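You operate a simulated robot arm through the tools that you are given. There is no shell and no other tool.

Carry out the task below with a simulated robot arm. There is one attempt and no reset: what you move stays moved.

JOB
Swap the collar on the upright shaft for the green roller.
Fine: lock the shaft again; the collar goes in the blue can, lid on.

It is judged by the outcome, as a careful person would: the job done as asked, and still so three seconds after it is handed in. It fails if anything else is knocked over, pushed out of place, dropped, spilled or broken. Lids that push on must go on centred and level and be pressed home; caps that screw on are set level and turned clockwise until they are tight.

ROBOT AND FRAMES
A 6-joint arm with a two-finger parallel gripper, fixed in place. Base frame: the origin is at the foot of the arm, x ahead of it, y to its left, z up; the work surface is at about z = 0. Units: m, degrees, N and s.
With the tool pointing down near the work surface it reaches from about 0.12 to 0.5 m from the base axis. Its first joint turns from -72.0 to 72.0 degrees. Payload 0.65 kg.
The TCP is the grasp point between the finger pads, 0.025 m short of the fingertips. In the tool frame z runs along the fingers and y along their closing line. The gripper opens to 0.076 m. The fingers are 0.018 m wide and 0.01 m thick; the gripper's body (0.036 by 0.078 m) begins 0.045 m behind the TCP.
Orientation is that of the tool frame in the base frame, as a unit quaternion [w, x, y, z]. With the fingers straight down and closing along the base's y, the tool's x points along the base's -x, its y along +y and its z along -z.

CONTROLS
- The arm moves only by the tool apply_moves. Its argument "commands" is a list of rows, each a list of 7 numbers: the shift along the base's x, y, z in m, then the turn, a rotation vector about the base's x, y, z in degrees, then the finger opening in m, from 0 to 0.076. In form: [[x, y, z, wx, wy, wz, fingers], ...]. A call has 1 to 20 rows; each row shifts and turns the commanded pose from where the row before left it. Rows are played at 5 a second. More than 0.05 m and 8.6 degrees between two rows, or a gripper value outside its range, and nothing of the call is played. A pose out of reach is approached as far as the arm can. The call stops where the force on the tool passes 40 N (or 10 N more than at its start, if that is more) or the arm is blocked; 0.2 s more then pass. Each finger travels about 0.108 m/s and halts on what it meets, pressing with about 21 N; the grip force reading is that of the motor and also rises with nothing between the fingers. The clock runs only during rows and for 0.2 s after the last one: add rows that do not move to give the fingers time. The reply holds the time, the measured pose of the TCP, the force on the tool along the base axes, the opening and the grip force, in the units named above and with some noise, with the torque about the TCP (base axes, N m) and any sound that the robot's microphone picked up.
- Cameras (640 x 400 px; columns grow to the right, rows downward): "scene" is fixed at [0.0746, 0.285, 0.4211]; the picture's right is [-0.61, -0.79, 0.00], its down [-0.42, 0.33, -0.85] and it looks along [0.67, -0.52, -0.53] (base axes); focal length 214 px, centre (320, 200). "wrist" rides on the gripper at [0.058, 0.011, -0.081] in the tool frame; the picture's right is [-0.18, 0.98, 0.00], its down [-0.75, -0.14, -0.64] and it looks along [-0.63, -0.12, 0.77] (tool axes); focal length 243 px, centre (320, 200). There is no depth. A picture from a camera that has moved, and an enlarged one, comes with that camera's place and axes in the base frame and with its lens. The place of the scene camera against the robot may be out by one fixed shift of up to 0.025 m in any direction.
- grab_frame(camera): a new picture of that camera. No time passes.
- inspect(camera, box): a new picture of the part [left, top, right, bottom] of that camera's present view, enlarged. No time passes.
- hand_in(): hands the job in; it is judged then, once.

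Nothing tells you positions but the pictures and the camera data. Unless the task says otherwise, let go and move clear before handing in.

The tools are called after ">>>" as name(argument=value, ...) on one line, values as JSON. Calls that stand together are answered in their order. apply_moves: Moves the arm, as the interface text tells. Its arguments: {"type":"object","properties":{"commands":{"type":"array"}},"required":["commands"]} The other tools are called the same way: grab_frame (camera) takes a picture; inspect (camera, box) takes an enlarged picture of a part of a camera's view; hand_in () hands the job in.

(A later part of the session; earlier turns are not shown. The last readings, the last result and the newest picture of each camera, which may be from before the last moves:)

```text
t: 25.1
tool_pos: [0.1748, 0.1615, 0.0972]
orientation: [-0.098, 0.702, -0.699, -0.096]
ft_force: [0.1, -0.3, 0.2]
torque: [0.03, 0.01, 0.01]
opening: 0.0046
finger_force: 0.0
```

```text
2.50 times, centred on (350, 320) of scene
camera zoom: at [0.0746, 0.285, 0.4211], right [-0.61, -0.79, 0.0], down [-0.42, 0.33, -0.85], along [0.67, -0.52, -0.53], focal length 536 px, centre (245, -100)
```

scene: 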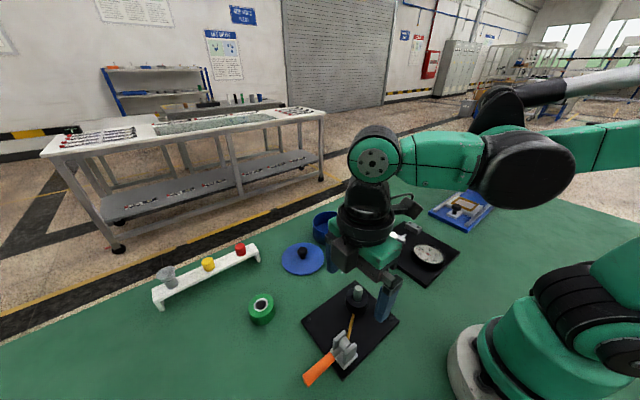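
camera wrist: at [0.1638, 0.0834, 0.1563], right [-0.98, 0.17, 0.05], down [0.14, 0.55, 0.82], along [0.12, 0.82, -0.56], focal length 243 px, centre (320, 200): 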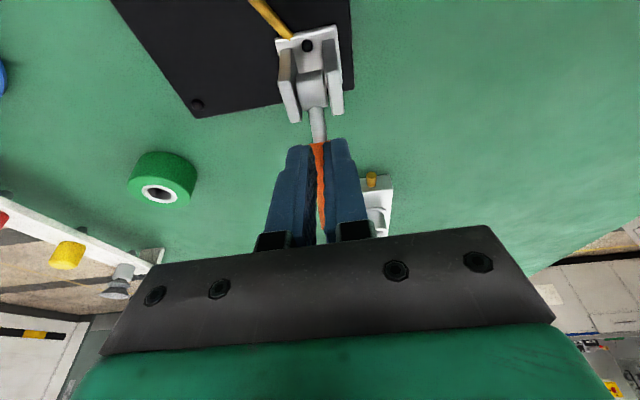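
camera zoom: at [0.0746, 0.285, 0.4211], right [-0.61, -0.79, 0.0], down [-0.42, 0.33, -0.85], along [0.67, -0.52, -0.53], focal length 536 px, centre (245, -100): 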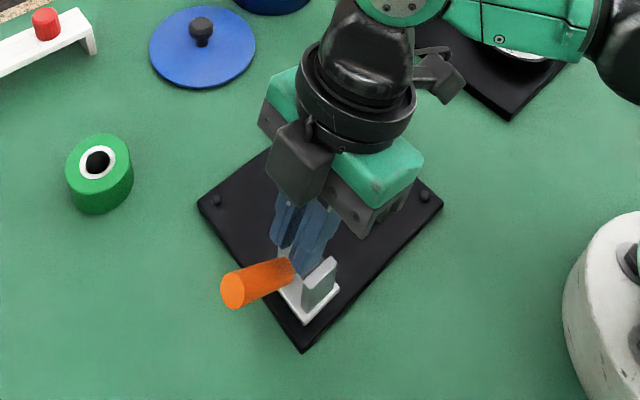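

The grip slipped off the handle and the lever settled back somewhat. I'll clear the tool upward and look at the lever angle and hub properly.

>>> apply_moves(commands=[[0, 0, 0, 0, 0, 0, 0.05], [0, 0, 0.04, 0, 0, 0, 0.05], [0, -0.02, 0.04, -8, 0, 0, 0.05], [0, -0.03, 0.02, -8, 0, 0, 0.05], [0, -0.03, 0, 0, 0, 0, 0.05], [0, -0.03, 0, 0, 0, 0, 0.05], [0, 0, 0, 0, 0, 0, 0.05]])

>>> inspect(camera="wrist", box=[260, 60, 420, 220])

>>> inspect(camera="scene", box=[310, 300, 390, 380])

```text
t: 26.7
tool_pos: [0.176, 0.0544, 0.196]
orientation: [0.0, 0.709, -0.705, 0.002]
ft_force: [1.0, -0.7, -0.1]
torque: [-0.01, -0.02, -0.02]
opening: 0.0498
finger_force: 0.1
```

```text
2.50 times, centred on (340, 140) of wrist
camera zoom: at [0.1653, -0.0058, 0.2766], right [-0.98, 0.18, 0.0], down [0.14, 0.76, 0.64], along [0.12, 0.63, -0.77], focal length 606 px, centre (270, 350)
```

zoom: 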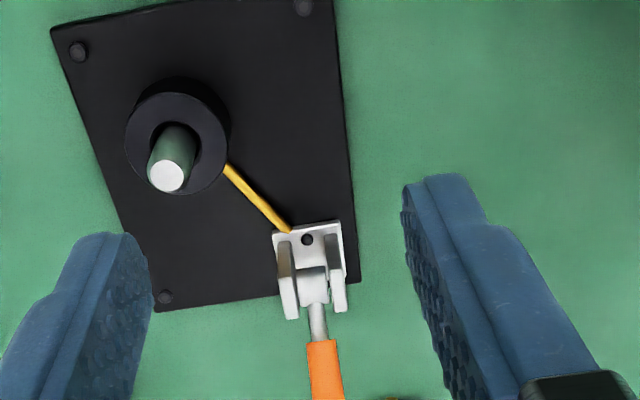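

```text
5.00 times, centred on (350, 340) of scene
camera zoom: at [0.0746, 0.285, 0.4211], right [-0.61, -0.79, 0.0], down [-0.42, 0.33, -0.85], along [0.67, -0.52, -0.53], focal length 1072 px, centre (170, -500)
```

zoom: 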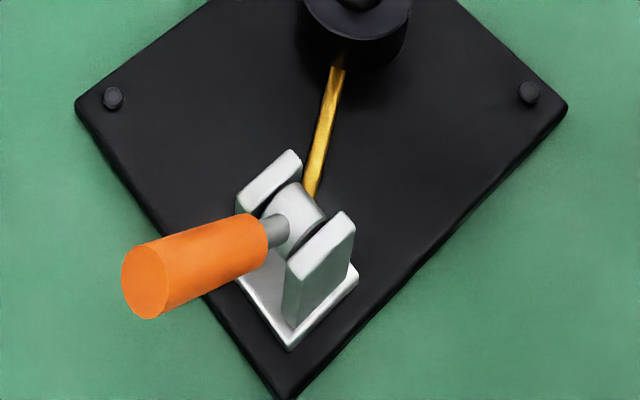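

The lever is resting at about 38° and the fixture hasn't shifted. I'll re-grip with more pre-tilt (−24°) and raise it in finer steps, reading forces to find the end of its travel.

>>> apply_moves(commands=[[0, 0.036, 0, -8, 0, 0, 0.05], [0, 0.036, 0, -8, 0, 0, 0.05], [0, 0.036, -0.01, -8, 0, 0, 0.05], [-0.0005, 0.0366, -0.035, 0, 0, 0, 0.05], [0, 0, -0.04, 0, 0, 0, 0.05], [0, 0, -0.04, 0, 0, 0, 0.05], [0, 0, 0, 0, 0, 0, 0.05]])

>>> grab_frame(camera="wrist")

```text
refused: row 4 steps farther than a row can; nothing moved
```

```text
taken
camera wrist: at [0.1653, -0.0058, 0.2766], right [-0.98, 0.18, 0.0], down [0.14, 0.76, 0.64], along [0.12, 0.63, -0.77], focal length 243 px, centre (320, 200)
```

wrist: 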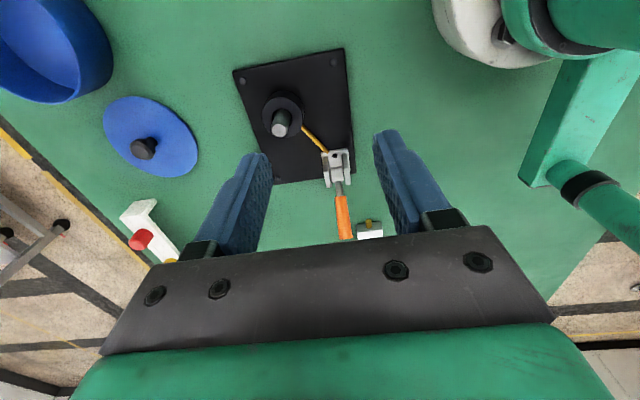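

That call was refused because one row stepped too far. I'll resend it with smaller steps.

>>> apply_moves(commands=[[0, 0.036, 0, -8, 0, 0, 0.05], [0, 0.036, 0, -8, 0, 0, 0.05], [0, 0.036, -0.01, -8, 0, 0, 0.05], [-0.0005, 0.0366, -0.01, 0, 0, 0, 0.05], [0, 0, -0.035, 0, 0, 0, 0.05], [0, 0, -0.035, 0, 0, 0, 0.05], [0, 0, -0.034, 0, 0, 0, 0.05], [0, 0, 0, 0, 0, 0, 0.05]])

>>> grab_frame(camera="wrist")

```text
t: 28.5
tool_pos: [0.1753, 0.1981, 0.0729]
orientation: [0.147, 0.694, -0.689, 0.149]
ft_force: [0.2, 0.0, 0.2]
torque: [0.0, -0.01, 0.02]
opening: 0.0502
finger_force: 0.0
```

```text
taken
camera wrist: at [0.1633, 0.177, 0.1687], right [-0.98, 0.16, -0.08], down [0.14, 0.95, 0.28], along [0.12, 0.26, -0.96], focal length 243 px, centre (320, 200)
```

wrist: 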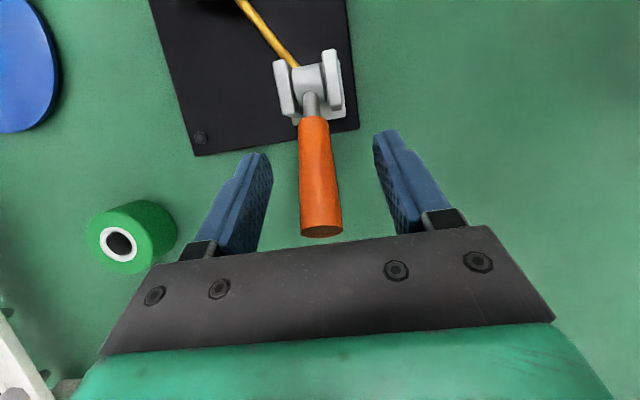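

>>> apply_moves(commands=[[0.0003, 0, 0, 0, 0, 0, 0.025], [0, 0, 0, 0, 0, 0, 0.005], [0, 0, 0, 0, 0, 0, 0.005], [0, 0, 0, 0, 0, 0, 0.005]])

>>> inspect(camera="wrist", box=[220, 40, 420, 240])

```text
t: 29.5
tool_pos: [0.1747, 0.1981, 0.0714]
orientation: [0.148, 0.692, -0.69, 0.149]
ft_force: [15.2, 2.2, -2.5]
torque: [0.15, 0.49, -0.54]
opening: 0.0148
finger_force: 34.5
```

```text
2.00 times, centred on (320, 140) of wrist
camera zoom: at [0.1636, 0.1765, 0.1685], right [-0.98, 0.16, -0.08], down [0.14, 0.95, 0.28], along [0.12, 0.26, -0.96], focal length 485 px, centre (320, 320)
```

zoom: 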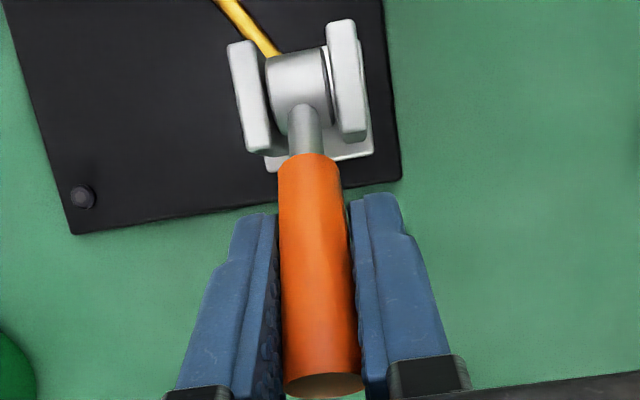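

>>> apply_moves(commands=[[0.001, 0, 0, 0, 0, 0, 0.005], [0, -0.0056, 0.006, 8, 0, 0, 0.005], [0, -0.0064, 0.0053, 8, 0, 0, 0.005], [0, 0, 0, 0, 0, 0, 0.005]])

>>> inspect(camera="wrist", box=[220, 40, 420, 240])

```text
t: 30.5
tool_pos: [0.1749, 0.1848, 0.084]
orientation: [0.049, 0.707, -0.703, 0.05]
ft_force: [3.2, 16.7, -20.0]
torque: [0.05, 0.2, -0.18]
opening: 0.0146
finger_force: 34.6
```

```text
2.00 times, centred on (320, 140) of wrist
camera zoom: at [0.1638, 0.1371, 0.1705], right [-0.98, 0.18, -0.03], down [0.14, 0.84, 0.53], along [0.12, 0.52, -0.85], focal length 485 px, centre (320, 320)
```

zoom: 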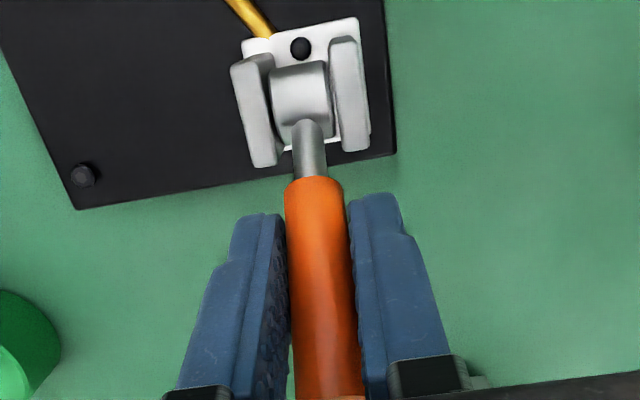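

>>> apply_moves(commands=[[0, 0, 0, 0, 0, 0, 0.0], [0, 0, 0, 0, 0, 0, 0.0], [0, 0, 0, 0, 0, 0, 0.0]])

>>> inspect(camera="scene", box=[290, 280, 400, 390])

```text
t: 31.3
tool_pos: [0.1743, 0.185, 0.0834]
orientation: [0.05, 0.707, -0.704, 0.051]
ft_force: [-0.8, 12.9, -17.1]
torque: [0.77, 0.21, -0.24]
opening: 0.0149
finger_force: 34.1
```

```text
3.64 times, centred on (345, 335) of scene
camera zoom: at [0.0746, 0.285, 0.421], right [-0.61, -0.79, 0.0], down [-0.42, 0.33, -0.85], along [0.67, -0.52, -0.53], focal length 780 px, centre (229, -291)
```

zoom: 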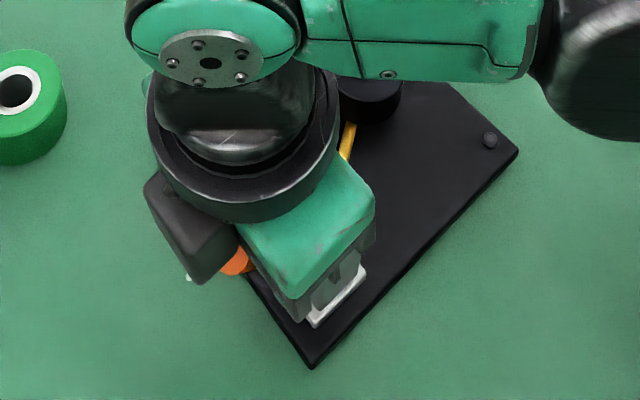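

The handle is sliding in my grip while the lever stays near 48°. That also explains the earlier 64 N jam: the lever is at its upper stop, which should be the unlocked position. I'll release it and measure its resting angle.

>>> apply_moves(commands=[[0, 0.004, -0.003, 0, 0, 0, 0.0], [0, 0, 0, 0, 0, 0, 0.05], [0, 0, 0, 0, 0, 0, 0.05], [0, 0, 0.04, 0, 0, 0, 0.05], [0, -0.02, 0.04, 8, 0, 0, 0.05], [0, -0.03, 0.02, 0, 0, 0, 0.05], [0, -0.03, 0, 0, 0, 0, 0.05], [0, 0, 0, 0, 0, 0, 0.05]])

>>> grab_frame(camera="wrist")

>>> inspect(camera="scene", box=[290, 280, 400, 390])

```text
t: 33.1
tool_pos: [0.1745, 0.1101, 0.1809]
orientation: [0.0, 0.708, -0.706, 0.002]
ft_force: [0.1, -0.2, -0.2]
torque: [0.03, -0.01, 0.02]
opening: 0.0502
finger_force: 0.0
```

```text
taken
camera wrist: at [0.1628, 0.0503, 0.2612], right [-0.98, 0.18, 0.0], down [0.14, 0.76, 0.64], along [0.12, 0.63, -0.77], focal length 243 px, centre (320, 200)
```

wrist: 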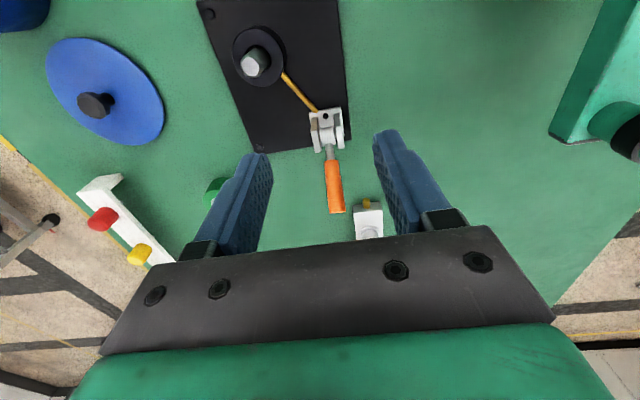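

```text
3.64 times, centred on (345, 335) of scene
camera zoom: at [0.0746, 0.285, 0.4211], right [-0.61, -0.79, 0.0], down [-0.42, 0.33, -0.85], along [0.67, -0.52, -0.53], focal length 780 px, centre (229, -291)
```

zoom: 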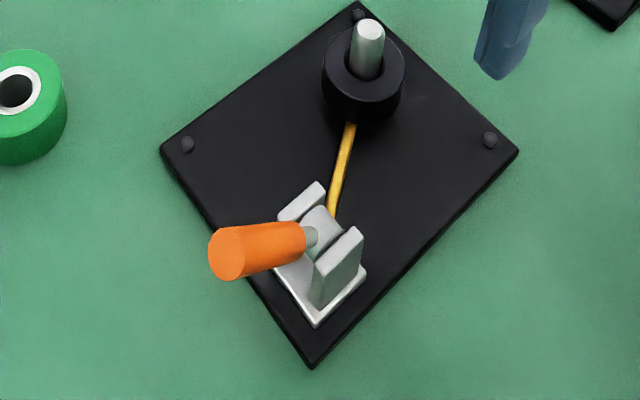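

The lever rests at about 45°. I'll test whether the collar is free: move above the shaft at about (0.218, 0.078), check alignment, then grip and lift gently while watching the force.

>>> apply_moves(commands=[[0.022, -0.016, -0.02, 0, 0, 0, 0.07], [0.0215, -0.016, -0.02, 0, 0, 0, 0.07], [0, 0, -0.011, 0, 0, 0, 0.07], [0, 0, 0, 0, 0, 0, 0.07]])

>>> grab_frame(camera="wrist")

>>> inspect(camera="wrist", box=[240, 40, 400, 200])

```text
t: 34.1
tool_pos: [0.2183, 0.0766, 0.129]
orientation: [0.001, 0.709, -0.706, 0.002]
ft_force: [0.6, 0.0, 0.9]
torque: [0.02, 0.02, 0.02]
opening: 0.07
finger_force: 0.1
```

```text
taken
camera wrist: at [0.2069, 0.0174, 0.2089], right [-0.98, 0.18, 0.0], down [0.14, 0.76, 0.64], along [0.12, 0.63, -0.77], focal length 243 px, centre (320, 200)
```

wrist: 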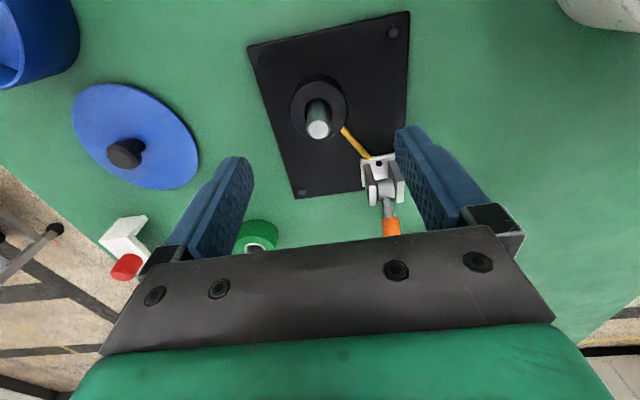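

```text
2.50 times, centred on (320, 120) of wrist
camera zoom: at [0.2069, 0.0174, 0.2089], right [-0.98, 0.18, 0.0], down [0.14, 0.76, 0.64], along [0.12, 0.63, -0.77], focal length 606 px, centre (320, 400)
```

zoom: 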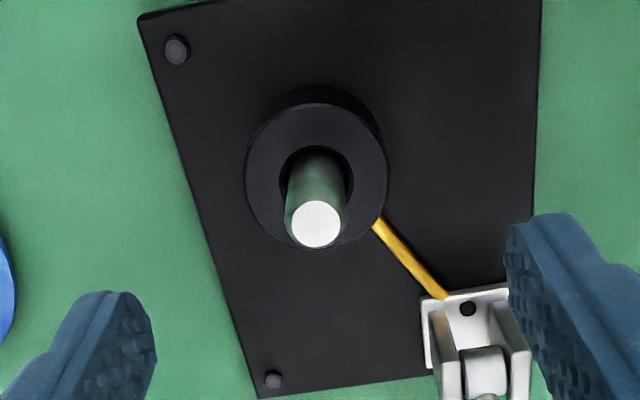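

The collar axis is at about (0.220, 0.079) with its top at z≈0.033. I'll centre over it, descend and grip.

>>> apply_moves(commands=[[0.002, 0.002, -0.02, 0, 0, 0, 0.07], [0, 0, -0.03, 0, 0, 0, 0.07], [0, 0, -0.02, 0, 0, 0, 0.07], [0, 0, -0.015, 0, 0, 0, 0.07], [0, 0, 0, 0, 0, 0, 0.07]])

>>> grab_frame(camera="wrist")

>>> inspect(camera="scene", box=[290, 250, 420, 380])

```text
t: 35.3
tool_pos: [0.2213, 0.0786, 0.0435]
orientation: [0.0, 0.709, -0.706, 0.002]
ft_force: [0.1, -0.1, 0.3]
torque: [0.0, 0.03, 0.01]
opening: 0.0697
finger_force: 0.0
```

```text
taken
camera wrist: at [0.2095, 0.0199, 0.1234], right [-0.98, 0.18, 0.0], down [0.14, 0.76, 0.64], along [0.12, 0.63, -0.77], focal length 243 px, centre (320, 200)
```

wrist: 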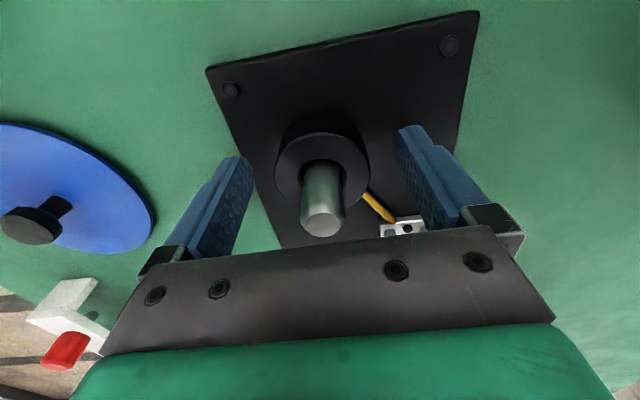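

```text
3.08 times, centred on (355, 315) of scene
camera zoom: at [0.0746, 0.285, 0.4211], right [-0.61, -0.79, 0.0], down [-0.42, 0.33, -0.85], along [0.67, -0.52, -0.53], focal length 660 px, centre (212, -154)
```

zoom: 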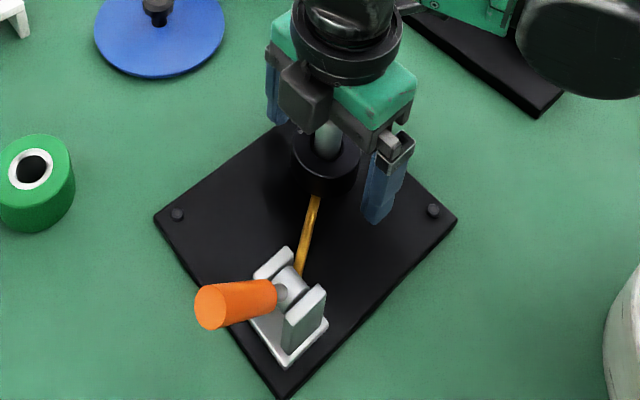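

The fingers straddle the collar. Closing gently.

>>> apply_moves(commands=[[0, 0, 0, 0, 0, 0, 0.055], [0, 0, 0, 0, 0, 0, 0.045], [0, 0, 0, 0, 0, 0, 0.03], [0, 0, 0, 0, 0, 0, 0.03], [0, 0, 0, 0, 0, 0, 0.03]])

>>> grab_frame(camera="wrist")

```text
t: 36.5
tool_pos: [0.2211, 0.0784, 0.0436]
orientation: [0.002, 0.709, -0.705, 0.001]
ft_force: [-2.1, -0.1, -0.1]
torque: [-0.01, -0.03, 0.02]
opening: 0.0411
finger_force: 21.0
```

```text
taken
camera wrist: at [0.2095, 0.0199, 0.1236], right [-0.98, 0.18, 0.0], down [0.14, 0.76, 0.64], along [0.12, 0.63, -0.77], focal length 243 px, centre (320, 200)
```

wrist: 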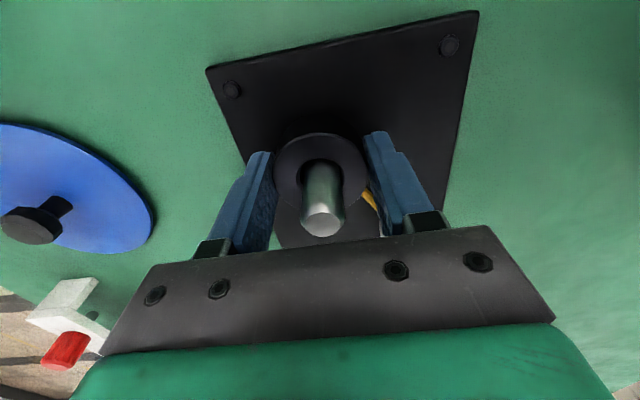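

The collar is gripped at 41 mm with almost no side load. A small lift will show whether it's released.

>>> apply_moves(commands=[[0, 0, 0.002, 0, 0, 0, 0.03], [0, 0, 0.001, 0, 0, 0, 0.03], [0, 0, 0, 0, 0, 0, 0.03]])

>>> inspect(camera="wrist", box=[220, 100, 420, 240])

```text
t: 37.3
tool_pos: [0.2194, 0.0778, 0.0479]
orientation: [0.001, 0.708, -0.706, 0.003]
ft_force: [-0.4, -1.8, -2.3]
torque: [-0.02, -0.05, -0.03]
opening: 0.041
finger_force: 20.5
```

```text
2.86 times, centred on (320, 170) of wrist
camera zoom: at [0.2095, 0.02, 0.1275], right [-0.98, 0.18, 0.0], down [0.14, 0.76, 0.64], along [0.12, 0.63, -0.77], focal length 693 px, centre (320, 286)
```

zoom: 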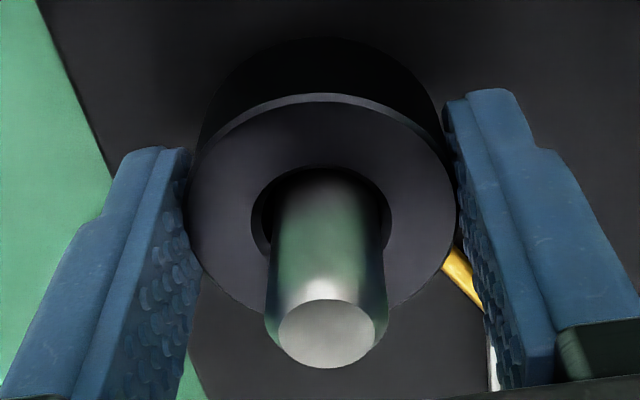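

The collar lifts with only about 2 N, roughly its own weight, so the shaft is unlocked. I'll keep lifting straight up until it clears the shaft top.

>>> apply_moves(commands=[[0, 0, 0.006, 0, 0, 0, 0.03], [0, 0, 0.006, 0, 0, 0, 0.03], [0, 0, 0.006, 0, 0, 0, 0.03], [0, 0, 0, 0, 0, 0, 0.03]])

>>> grab_frame(camera="wrist")

>>> inspect(camera="scene", box=[290, 250, 420, 380])

```text
t: 38.3
tool_pos: [0.2211, 0.0806, 0.063]
orientation: [0.0, 0.709, -0.705, 0.002]
ft_force: [-0.2, -0.1, 0.2]
torque: [-0.03, 0.0, -0.01]
opening: 0.0299
finger_force: 0.1
```

```text
taken
camera wrist: at [0.2099, 0.0202, 0.1439], right [-0.98, 0.18, 0.0], down [0.14, 0.76, 0.64], along [0.12, 0.63, -0.77], focal length 243 px, centre (320, 200)
```

wrist: 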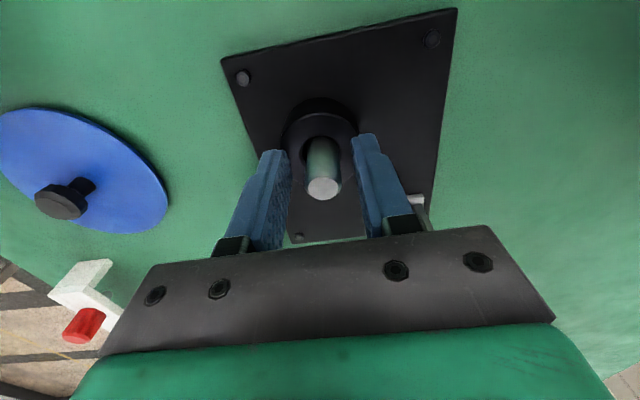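

```text
3.08 times, centred on (355, 315) of scene
camera zoom: at [0.0746, 0.285, 0.4211], right [-0.61, -0.79, 0.0], down [-0.42, 0.33, -0.85], along [0.67, -0.52, -0.53], focal length 660 px, centre (212, -154)
```

zoom: 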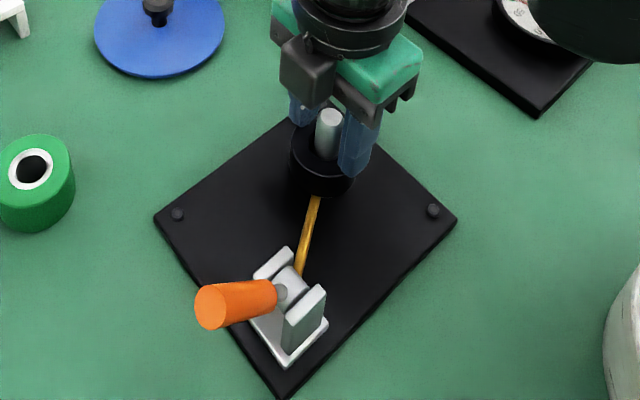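

The fingers slipped off the top of the collar and it's still on the shaft. I'll look closely at where it sits.

>>> inspect(camera="wrist", box=[240, 70, 400, 220])

>>> inspect(camera="scene", box=[335, 275, 385, 325])

```text
2.67 times, centred on (320, 145) of wrist
camera zoom: at [0.2099, 0.0202, 0.1439], right [-0.98, 0.18, 0.0], down [0.14, 0.76, 0.64], along [0.12, 0.63, -0.77], focal length 647 px, centre (320, 347)
```

zoom: 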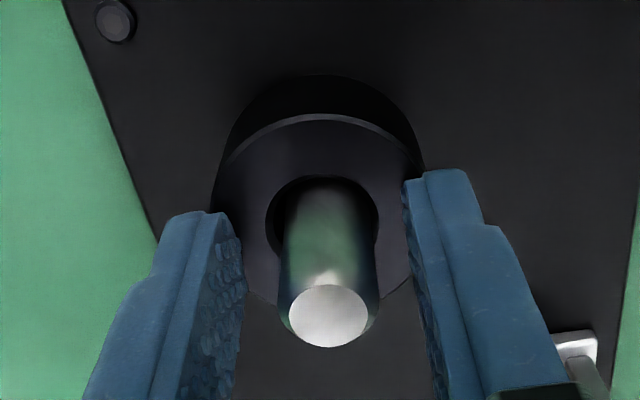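

```text
8.00 times, centred on (360, 300) of scene
camera zoom: at [0.0746, 0.285, 0.4211], right [-0.61, -0.79, 0.0], down [-0.42, 0.33, -0.85], along [0.67, -0.52, -0.53], focal length 1716 px, centre (0, -600)
```

zoom: 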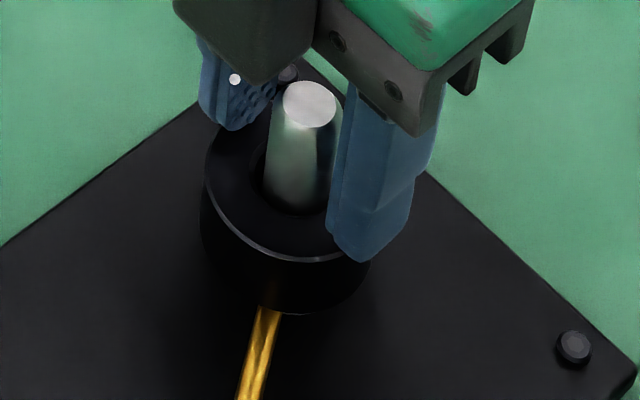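

It's hard to tell whether the collar is locked or jammed partway. I'll re-grip lower and lift in small readable steps.

>>> apply_moves(commands=[[0, 0, 0, 0, 0, 0, 0.06], [0, 0, -0.012, 0, 0, 0, 0.06], [0, 0, -0.01, 0, 0, 0, 0.06], [0, 0, -0.003, 0, 0, 0, 0.06], [0, 0, 0, 0, 0, 0, 0.035], [0, 0, 0, 0, 0, 0, 0.03], [0, 0, 0, 0, 0, 0, 0.03]])

>>> apply_moves(commands=[[0, 0, 0.002, 0, 0, 0, 0.03]])

>>> apply_moves(commands=[[0, 0, 0.002, 0, 0, 0, 0.03]])

>>> inspect(camera="scene", box=[335, 275, 385, 325])

```text
t: 39.9
tool_pos: [0.2216, 0.0771, 0.041]
orientation: [0.001, 0.708, -0.706, 0.002]
ft_force: [1.8, -1.5, -2.4]
torque: [-0.02, 0.06, -0.03]
opening: 0.0416
finger_force: 20.5
```

```text
t: 40.3
tool_pos: [0.222, 0.0782, 0.0425]
orientation: [0.001, 0.709, -0.706, 0.002]
ft_force: [-4.2, -2.9, -3.8]
torque: [-0.1, 0.2, 0.0]
opening: 0.0415
finger_force: 21.0
```

```text
t: 40.7
tool_pos: [0.22, 0.0788, 0.0443]
orientation: [0.001, 0.708, -0.706, 0.003]
ft_force: [-2.3, -5.2, -6.5]
torque: [-0.05, 0.09, 0.01]
opening: 0.0413
finger_force: 20.9
```

```text
8.00 times, centred on (360, 300) of scene
camera zoom: at [0.0746, 0.285, 0.421], right [-0.61, -0.79, 0.0], down [-0.42, 0.33, -0.85], along [0.67, -0.52, -0.53], focal length 1716 px, centre (0, -600)
```

zoom: 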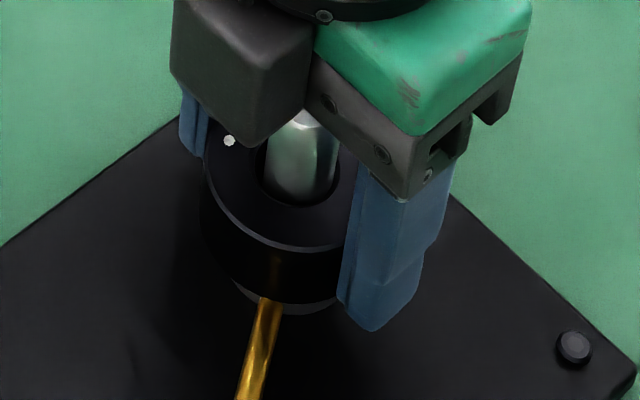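

The collar is rising with the grip; I can see the base flange under it. There's a little side rub in y, so I'll nudge −y and keep lifting slowly.

>>> apply_moves(commands=[[0, -0.001, 0.002, 0, 0, 0, 0.02]])

>>> apply_moves(commands=[[0, 0, 0.002, 0, 0, 0, 0.02]])

>>> inspect(camera="scene", box=[335, 275, 385, 325])

```text
t: 41.1
tool_pos: [0.2212, 0.0782, 0.0458]
orientation: [0.001, 0.709, -0.705, 0.002]
ft_force: [-3.1, 1.7, -2.2]
torque: [0.07, 0.07, 0.0]
opening: 0.0413
finger_force: 20.7
```

```text
t: 41.5
tool_pos: [0.2221, 0.0772, 0.0478]
orientation: [0.0, 0.709, -0.705, 0.002]
ft_force: [-2.2, 3.3, -4.0]
torque: [0.02, 0.01, 0.03]
opening: 0.0415
finger_force: 21.2
```

```text
8.00 times, centred on (360, 300) of scene
camera zoom: at [0.0746, 0.285, 0.4211], right [-0.61, -0.79, 0.0], down [-0.42, 0.33, -0.85], along [0.67, -0.52, -0.53], focal length 1716 px, centre (0, -600)
```

zoom: 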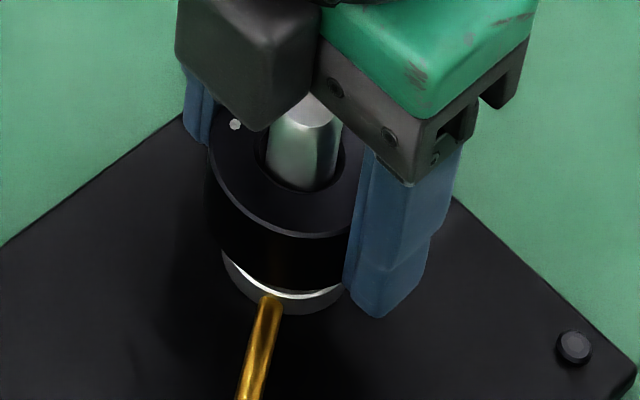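

It's coming up cleanly. Continuing in small steps.

>>> apply_moves(commands=[[0, 0.0005, 0.003, 0, 0, 0, 0.02]])

>>> apply_moves(commands=[[0, 0, 0.003, 0, 0, 0, 0.02]])

>>> apply_moves(commands=[[0, 0, 0.003, 0, 0, 0, 0.02]])

>>> inspect(camera="scene", box=[335, 275, 385, 325])

>>> inspect(camera="wrist", box=[220, 80, 420, 240])

```text
t: 41.9
tool_pos: [0.2222, 0.0783, 0.0516]
orientation: [0.002, 0.708, -0.706, 0.002]
ft_force: [-3.7, -1.8, -3.5]
torque: [-0.06, 0.07, 0.06]
opening: 0.0413
finger_force: 21.5
```

```text
t: 42.3
tool_pos: [0.2213, 0.0785, 0.0549]
orientation: [0.001, 0.708, -0.706, 0.002]
ft_force: [-3.2, -0.3, -2.8]
torque: [-0.04, 0.03, 0.0]
opening: 0.0418
finger_force: 21.2
```

```text
t: 42.7
tool_pos: [0.2217, 0.0786, 0.057]
orientation: [0.001, 0.709, -0.706, 0.0]
ft_force: [-4.9, 1.8, -4.4]
torque: [0.01, 0.07, 0.01]
opening: 0.0417
finger_force: 20.4
```

```text
8.00 times, centred on (360, 300) of scene
camera zoom: at [0.0746, 0.285, 0.4211], right [-0.61, -0.79, 0.0], down [-0.42, 0.33, -0.85], along [0.67, -0.52, -0.53], focal length 1716 px, centre (0, -600)
```

zoom: 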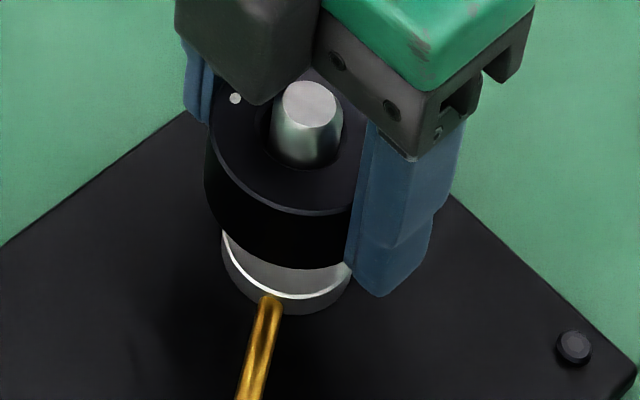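

```text
2.50 times, centred on (320, 160) of wrist
camera zoom: at [0.2101, 0.0192, 0.1368], right [-0.98, 0.18, 0.0], down [0.14, 0.76, 0.64], along [0.12, 0.63, -0.77], focal length 606 px, centre (320, 300)
```

zoom: 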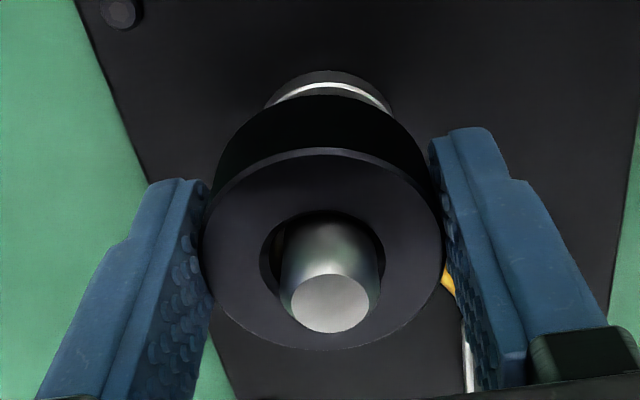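

Raised about 15 mm so far. Keeping the same slow pace.

>>> apply_moves(commands=[[-0.0005, 0, 0.003, 0, 0, 0, 0.02], [0, 0, 0.003, 0, 0, 0, 0.02]])

>>> apply_moves(commands=[[0, 0, 0.003, 0, 0, 0, 0.02], [0, 0, 0.003, 0, 0, 0, 0.02]])

>>> apply_moves(commands=[[0, 0, 0.003, 0, 0, 0, 0.02], [0, 0, 0.003, 0, 0, 0, 0.02]])

>>> inspect(camera="scene", box=[325, 255, 395, 325])

>>> inspect(camera="wrist", box=[220, 80, 420, 240])

```text
t: 43.3
tool_pos: [0.2208, 0.0812, 0.062]
orientation: [0.001, 0.709, -0.705, 0.003]
ft_force: [1.0, -0.7, -2.4]
torque: [-0.01, 0.02, -0.03]
opening: 0.0416
finger_force: 20.8
```

```text
t: 43.9
tool_pos: [0.2205, 0.0787, 0.0684]
orientation: [0.0, 0.709, -0.705, 0.002]
ft_force: [0.3, -0.8, -1.6]
torque: [0.03, 0.03, -0.06]
opening: 0.0415
finger_force: 21.2
```

```text
t: 44.5
tool_pos: [0.2208, 0.0784, 0.0738]
orientation: [0.002, 0.709, -0.705, 0.002]
ft_force: [-2.6, -3.1, -3.5]
torque: [-0.03, 0.04, -0.02]
opening: 0.0416
finger_force: 21.3
```

```text
5.71 times, centred on (360, 290) of scene
camera zoom: at [0.0746, 0.285, 0.4211], right [-0.61, -0.79, 0.0], down [-0.42, 0.33, -0.85], along [0.67, -0.52, -0.53], focal length 1226 px, centre (91, -314)
```

zoom: 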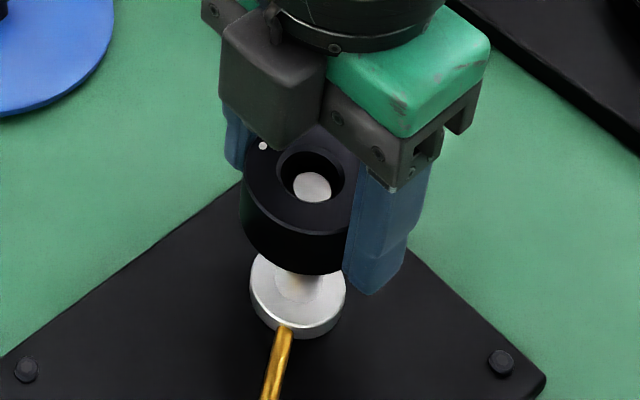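

```text
2.50 times, centred on (320, 160) of wrist
camera zoom: at [0.21, 0.0197, 0.1543], right [-0.98, 0.18, 0.0], down [0.14, 0.76, 0.64], along [0.12, 0.63, -0.77], focal length 606 px, centre (320, 300)
```

zoom: 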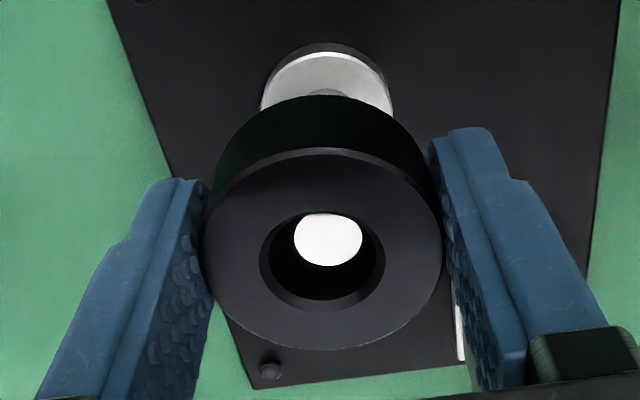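

Still rising freely. Another 35 mm will clear the shaft completely.

>>> apply_moves(commands=[[0, 0, 0.003, 0, 0, 0, 0.02], [0, 0, 0.004, 0, 0, 0, 0.02], [0, 0, 0.004, 0, 0, 0, 0.02], [0, 0, 0.005, 0, 0, 0, 0.02], [0, 0, 0.005, 0, 0, 0, 0.02], [0, 0, 0.007, 0, 0, 0, 0.02], [0, 0, 0.01, 0, 0, 0, 0.02], [0, 0, 0.01, 0, 0, 0, 0.02]])

>>> grab_frame(camera="wrist")

>>> grab_frame(camera="scene")

```text
t: 46.3
tool_pos: [0.2201, 0.0787, 0.1217]
orientation: [0.001, 0.709, -0.705, 0.002]
ft_force: [0.9, -0.3, -1.8]
torque: [0.0, -0.01, 0.02]
opening: 0.0411
finger_force: 20.9
```

```text
taken
camera wrist: at [0.2089, 0.0197, 0.2021], right [-0.98, 0.18, 0.0], down [0.14, 0.76, 0.64], along [0.12, 0.63, -0.77], focal length 243 px, centre (320, 200)
```

wrist: 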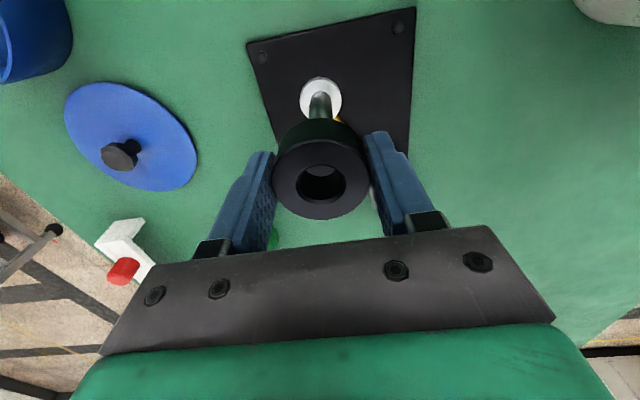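

```text
taken
```

scene: 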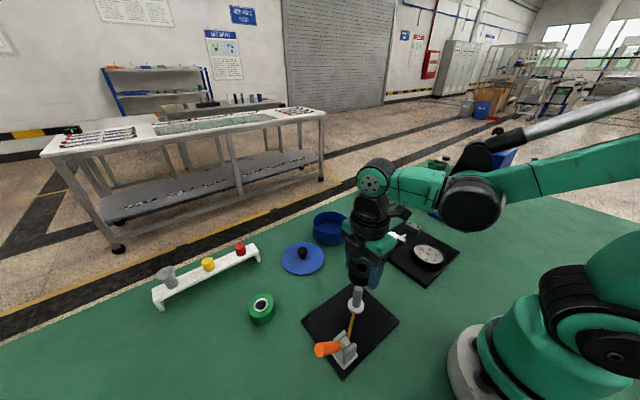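

The collar is clear of the shaft and held securely. I'll raise it and carry it over to the blue can near (0.418, −0.028).

>>> apply_moves(commands=[[0, 0, 0.03, 0, 0, 0, 0.02], [0.012, -0.007, 0.01, 0, 0, 0, 0.02], [0.028, -0.015, 0, 0, 0, 0, 0.02], [0.028, -0.015, 0, 0, 0, 0, 0.02], [0.028, -0.015, 0, 0, 0, 0, 0.02], [0.028, -0.015, 0, 0, 0, 0, 0.02], [0.028, -0.015, 0, 0, 0, 0, 0.02], [0.028, -0.015, 0, 0, 0, 0, 0.02], [0.012, -0.007, 0, 0, 0, 0, 0.02], [0, 0, 0, 0, 0, 0, 0.02]])

>>> grab_frame(camera="wrist")

>>> inspect(camera="scene", box=[260, 140, 420, 300])

```text
t: 48.5
tool_pos: [0.411, -0.0269, 0.162]
orientation: [0.0, 0.709, -0.705, 0.001]
ft_force: [0.1, -0.3, -2.0]
torque: [0.0, -0.02, -0.02]
opening: 0.0415
finger_force: 20.6
```

```text
taken
camera wrist: at [0.4008, -0.0852, 0.2429], right [-0.98, 0.18, 0.0], down [0.14, 0.76, 0.64], along [0.12, 0.63, -0.77], focal length 243 px, centre (320, 200)
```

wrist: 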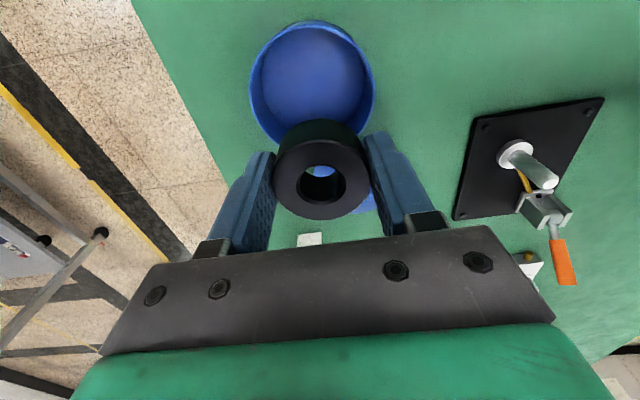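

```text
2.50 times, centred on (340, 220) of scene
camera zoom: at [0.0746, 0.285, 0.4211], right [-0.61, -0.79, 0.0], down [-0.42, 0.33, -0.85], along [0.67, -0.52, -0.53], focal length 536 px, centre (270, 150)
```

zoom: 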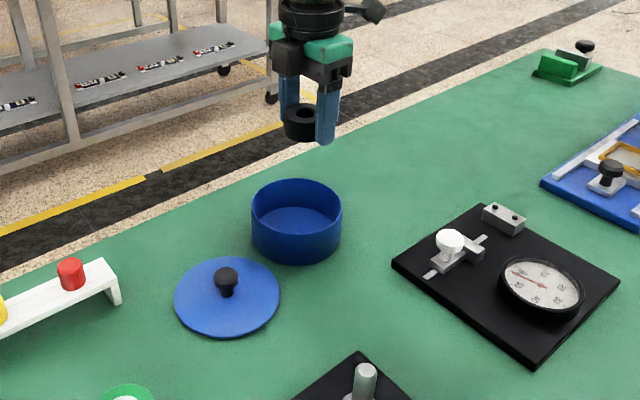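

>>> inspect(camera="wrist", box=[230, 0, 400, 150])

```text
2.67 times, centred on (315, 75) of wrist
camera zoom: at [0.4008, -0.0852, 0.2429], right [-0.98, 0.18, 0.0], down [0.14, 0.76, 0.64], along [0.12, 0.63, -0.77], focal length 647 px, centre (333, 533)
```

zoom: 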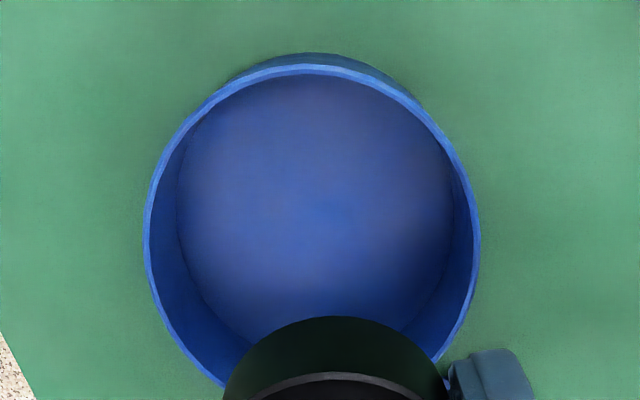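

The can is about 100 mm across, centred near (0.418, −0.026), with its rim at z≈0.04. I'll centre over it and lower the collar inside.

>>> apply_moves(commands=[[0.006, 0, -0.02, 0, 0, 0, 0.02], [0, 0, -0.03, 0, 0, 0, 0.02], [0, 0, -0.025, 0, 0, 0, 0.02], [0, 0, -0.02, 0, 0, 0, 0.02], [0, 0, 0, 0, 0, 0, 0.02]])

>>> grab_frame(camera="wrist")

>>> inspect(camera="scene", box=[270, 160, 390, 280])

```text
t: 49.7
tool_pos: [0.4178, -0.0248, 0.0672]
orientation: [0.0, 0.709, -0.705, 0.002]
ft_force: [0.1, -0.5, -1.1]
torque: [0.01, 0.01, -0.01]
opening: 0.0417
finger_force: 21.2
```

```text
taken
camera wrist: at [0.4071, -0.0845, 0.1476], right [-0.98, 0.18, 0.0], down [0.14, 0.76, 0.64], along [0.12, 0.63, -0.77], focal length 243 px, centre (320, 200)
```

wrist: 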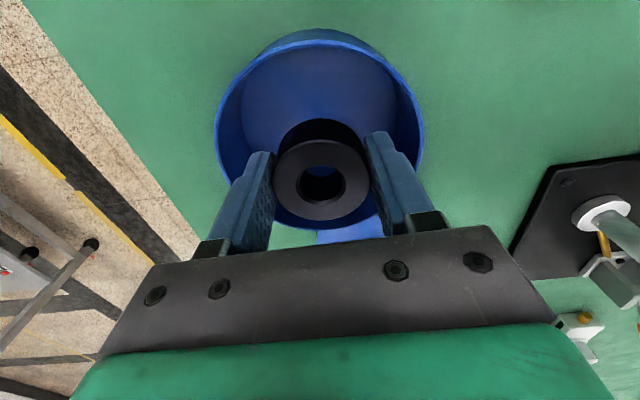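

```text
3.33 times, centred on (330, 220) of scene
camera zoom: at [0.0746, 0.285, 0.4211], right [-0.61, -0.79, 0.0], down [-0.42, 0.33, -0.85], along [0.67, -0.52, -0.53], focal length 715 px, centre (287, 133)
```

zoom: 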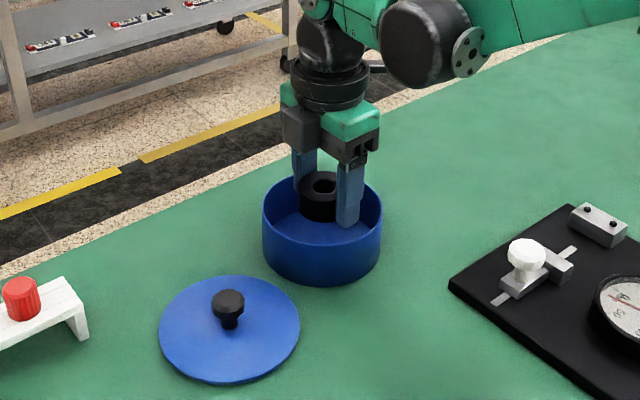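

Well centred over the can. Lowering until the collar touches the floor.

>>> apply_moves(commands=[[0, 0, -0.015, 0, 0, 0, 0.02], [0, 0, -0.01, 0, 0, 0, 0.02], [0, 0, -0.005, 0, 0, 0, 0.02], [0, 0, 0, 0, 0, 0, 0.02]])

>>> apply_moves(commands=[[0, 0, -0.002, 0, 0, 0, 0.02], [0, 0, -0.002, 0, 0, 0, 0.02]])

```text
t: 50.7
tool_pos: [0.4185, -0.0272, 0.037]
orientation: [0.001, 0.709, -0.705, 0.001]
ft_force: [-0.3, -0.3, -1.1]
torque: [0.04, 0.01, -0.02]
opening: 0.0412
finger_force: 21.0
```

```text
t: 51.3
tool_pos: [0.418, -0.0247, 0.0357]
orientation: [0.001, 0.709, -0.705, 0.002]
ft_force: [0.8, -0.7, -2.9]
torque: [0.02, 0.01, -0.03]
opening: 0.0415
finger_force: 20.7
```

>>> apply_moves(commands=[[0, 0, -0.0015, 0, 0, 0, 0.02], [0, 0, 0, 0, 0, 0, 0.02]])

>>> apply_moves(commands=[[0, 0, -0.0015, 0, 0, 0, 0.02], [0, 0, 0, 0, 0, 0, 0.02]])

>>> inspect(camera="scene", box=[290, 190, 370, 270])

>>> inspect(camera="wrist", box=[180, 40, 460, 240])

```text
t: 51.9
tool_pos: [0.4178, -0.0259, 0.0312]
orientation: [0.001, 0.709, -0.705, 0.002]
ft_force: [0.9, 0.3, -1.6]
torque: [0.02, 0.01, 0.0]
opening: 0.0413
finger_force: 21.1
```

```text
t: 52.5
tool_pos: [0.4187, -0.0255, 0.0313]
orientation: [0.0, 0.709, -0.705, 0.002]
ft_force: [0.0, -0.4, -0.7]
torque: [-0.02, -0.02, -0.01]
opening: 0.0413
finger_force: 21.4
```

```text
5.00 times, centred on (330, 230) of scene
camera zoom: at [0.0746, 0.285, 0.4211], right [-0.61, -0.79, 0.0], down [-0.42, 0.33, -0.85], along [0.67, -0.52, -0.53], focal length 1072 px, centre (270, 50)
```

zoom: 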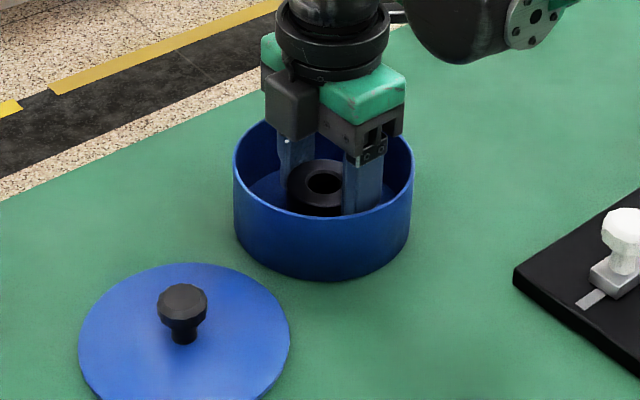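

```text
2.00 times, centred on (320, 140) of wrist
camera zoom: at [0.4073, -0.0848, 0.1106], right [-0.98, 0.18, 0.0], down [0.14, 0.76, 0.64], along [0.12, 0.63, -0.77], focal length 485 px, centre (320, 320)
```

zoom: 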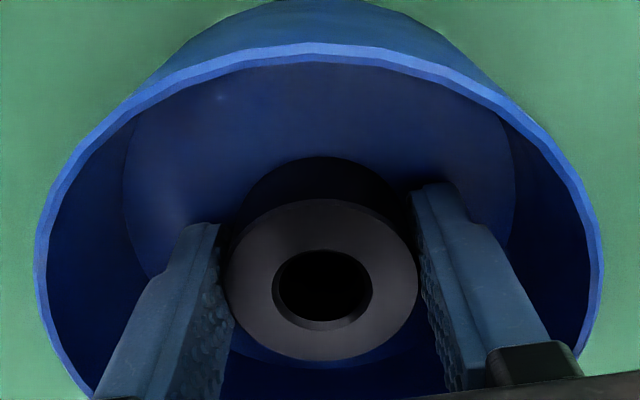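

>>> apply_moves(commands=[[0, 0, -0.0015, 0, 0, 0, 0.02], [0, 0, 0, 0, 0, 0, 0.02]])

>>> apply_moves(commands=[[0, 0, -0.001, 0, 0, 0, 0.02], [0, 0, 0, 0, 0, 0, 0.02]])

```text
t: 53.1
tool_pos: [0.418, -0.0251, 0.0293]
orientation: [0.001, 0.709, -0.705, 0.001]
ft_force: [0.6, 0.4, -1.6]
torque: [-0.01, 0.0, 0.03]
opening: 0.0415
finger_force: 20.4
```

```text
t: 53.7
tool_pos: [0.4198, -0.0254, 0.0294]
orientation: [0.002, 0.709, -0.706, 0.002]
ft_force: [-8.4, -1.8, 33.8]
torque: [0.09, 0.28, 0.11]
opening: 0.0416
finger_force: 21.0
```

The collar is on the floor of the can, with a firm contact of 34 N. I'll relieve it slightly, then open only enough to release.

>>> apply_moves(commands=[[0, 0, 0.001, 0, 0, 0, 0.02], [0, 0, 0, 0, 0, 0, 0.02]])

>>> apply_moves(commands=[[0, 0, 0, 0, 0, 0, 0.055], [0, 0, 0, 0, 0, 0, 0.055], [0, 0, 0, 0, 0, 0, 0.055]])

>>> apply_moves(commands=[[0, 0, 0.01, 0, 0, 0, 0.055], [0, 0, 0.02, 0, 0, 0, 0.055], [0, 0, 0.03, 0, 0, 0, 0.055], [0, 0, 0.04, 0, 0, 0, 0.055], [0, 0, 0.03, 0, 0, 0, 0.055], [0, 0, 0, 0, 0, 0, 0.055]])

>>> grab_frame(camera="wrist")

>>> inspect(camera="scene", box=[230, 180, 390, 300])

```text
t: 54.3
tool_pos: [0.4182, -0.0254, 0.0284]
orientation: [0.0, 0.709, -0.705, 0.002]
ft_force: [-0.6, -1.1, 0.5]
torque: [-0.01, 0.12, 0.05]
opening: 0.0416
finger_force: 21.2
```

```text
t: 55.1
tool_pos: [0.4187, -0.0243, 0.0306]
orientation: [0.0, 0.709, -0.705, 0.002]
ft_force: [-0.3, -0.5, 0.5]
torque: [0.0, 0.04, 0.0]
opening: 0.0552
finger_force: 0.1
```

```text
t: 56.5
tool_pos: [0.4171, -0.0243, 0.1586]
orientation: [0.001, 0.709, -0.705, 0.002]
ft_force: [0.7, 0.7, 0.2]
torque: [0.02, -0.02, -0.01]
opening: 0.055
finger_force: 0.1
```

```text
taken
camera wrist: at [0.4061, -0.0836, 0.2389], right [-0.98, 0.18, 0.0], down [0.14, 0.76, 0.64], along [0.12, 0.63, -0.77], focal length 243 px, centre (320, 200)
```

wrist: 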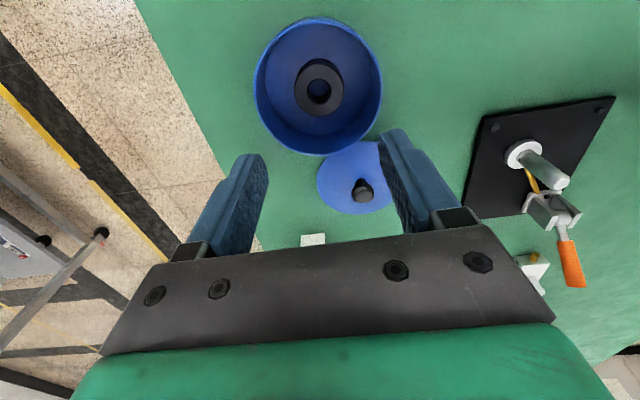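

```text
3.33 times, centred on (310, 240) of scene
camera zoom: at [0.0746, 0.285, 0.4211], right [-0.61, -0.79, 0.0], down [-0.42, 0.33, -0.85], along [0.67, -0.52, -0.53], focal length 715 px, centre (353, 67)
```

zoom: 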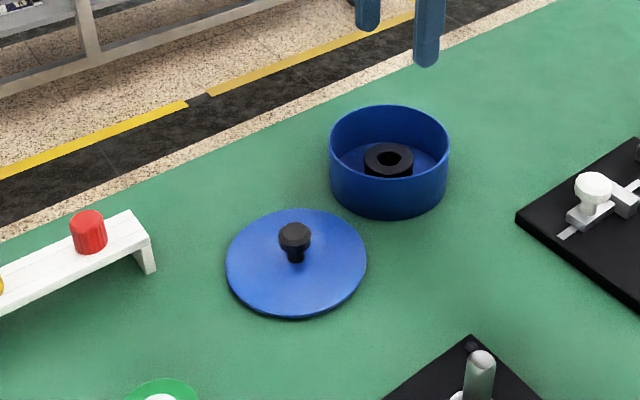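

The collar sits upright in the middle of the can. Before fetching the lid, I'll measure the can and lid accurately from here.

>>> inspect(camera="wrist", box=[240, 0, 400, 170])

>>> inspect(camera="wrist", box=[300, 130, 420, 230])

```text
2.35 times, centred on (320, 85) of wrist
camera zoom: at [0.4061, -0.0836, 0.2389], right [-0.98, 0.18, 0.0], down [0.14, 0.76, 0.64], along [0.12, 0.63, -0.77], focal length 571 px, centre (320, 471)
```

zoom: 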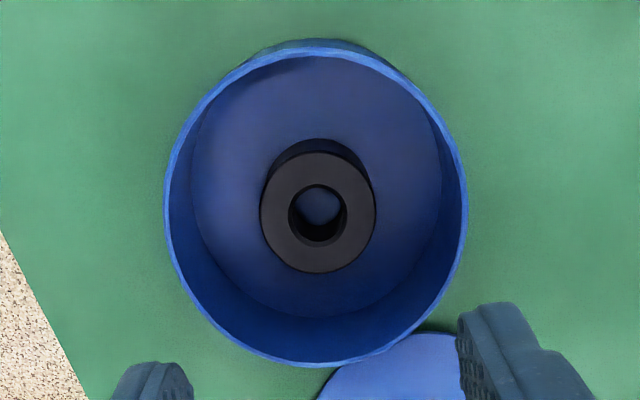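

```text
4.00 times, centred on (360, 180) of wrist
camera zoom: at [0.4061, -0.0836, 0.2389], right [-0.98, 0.18, 0.0], down [0.14, 0.76, 0.64], along [0.12, 0.63, -0.77], focal length 970 px, centre (160, 280)
```

zoom: 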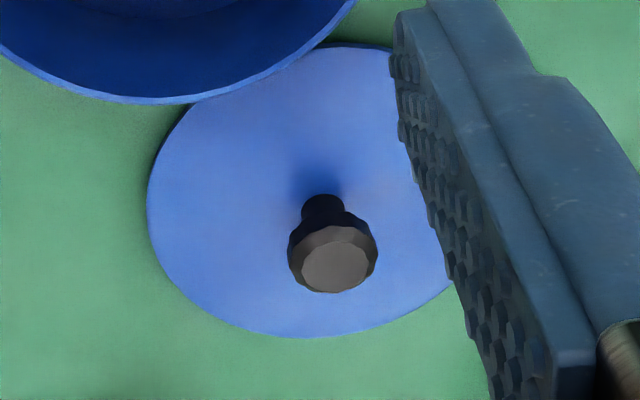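

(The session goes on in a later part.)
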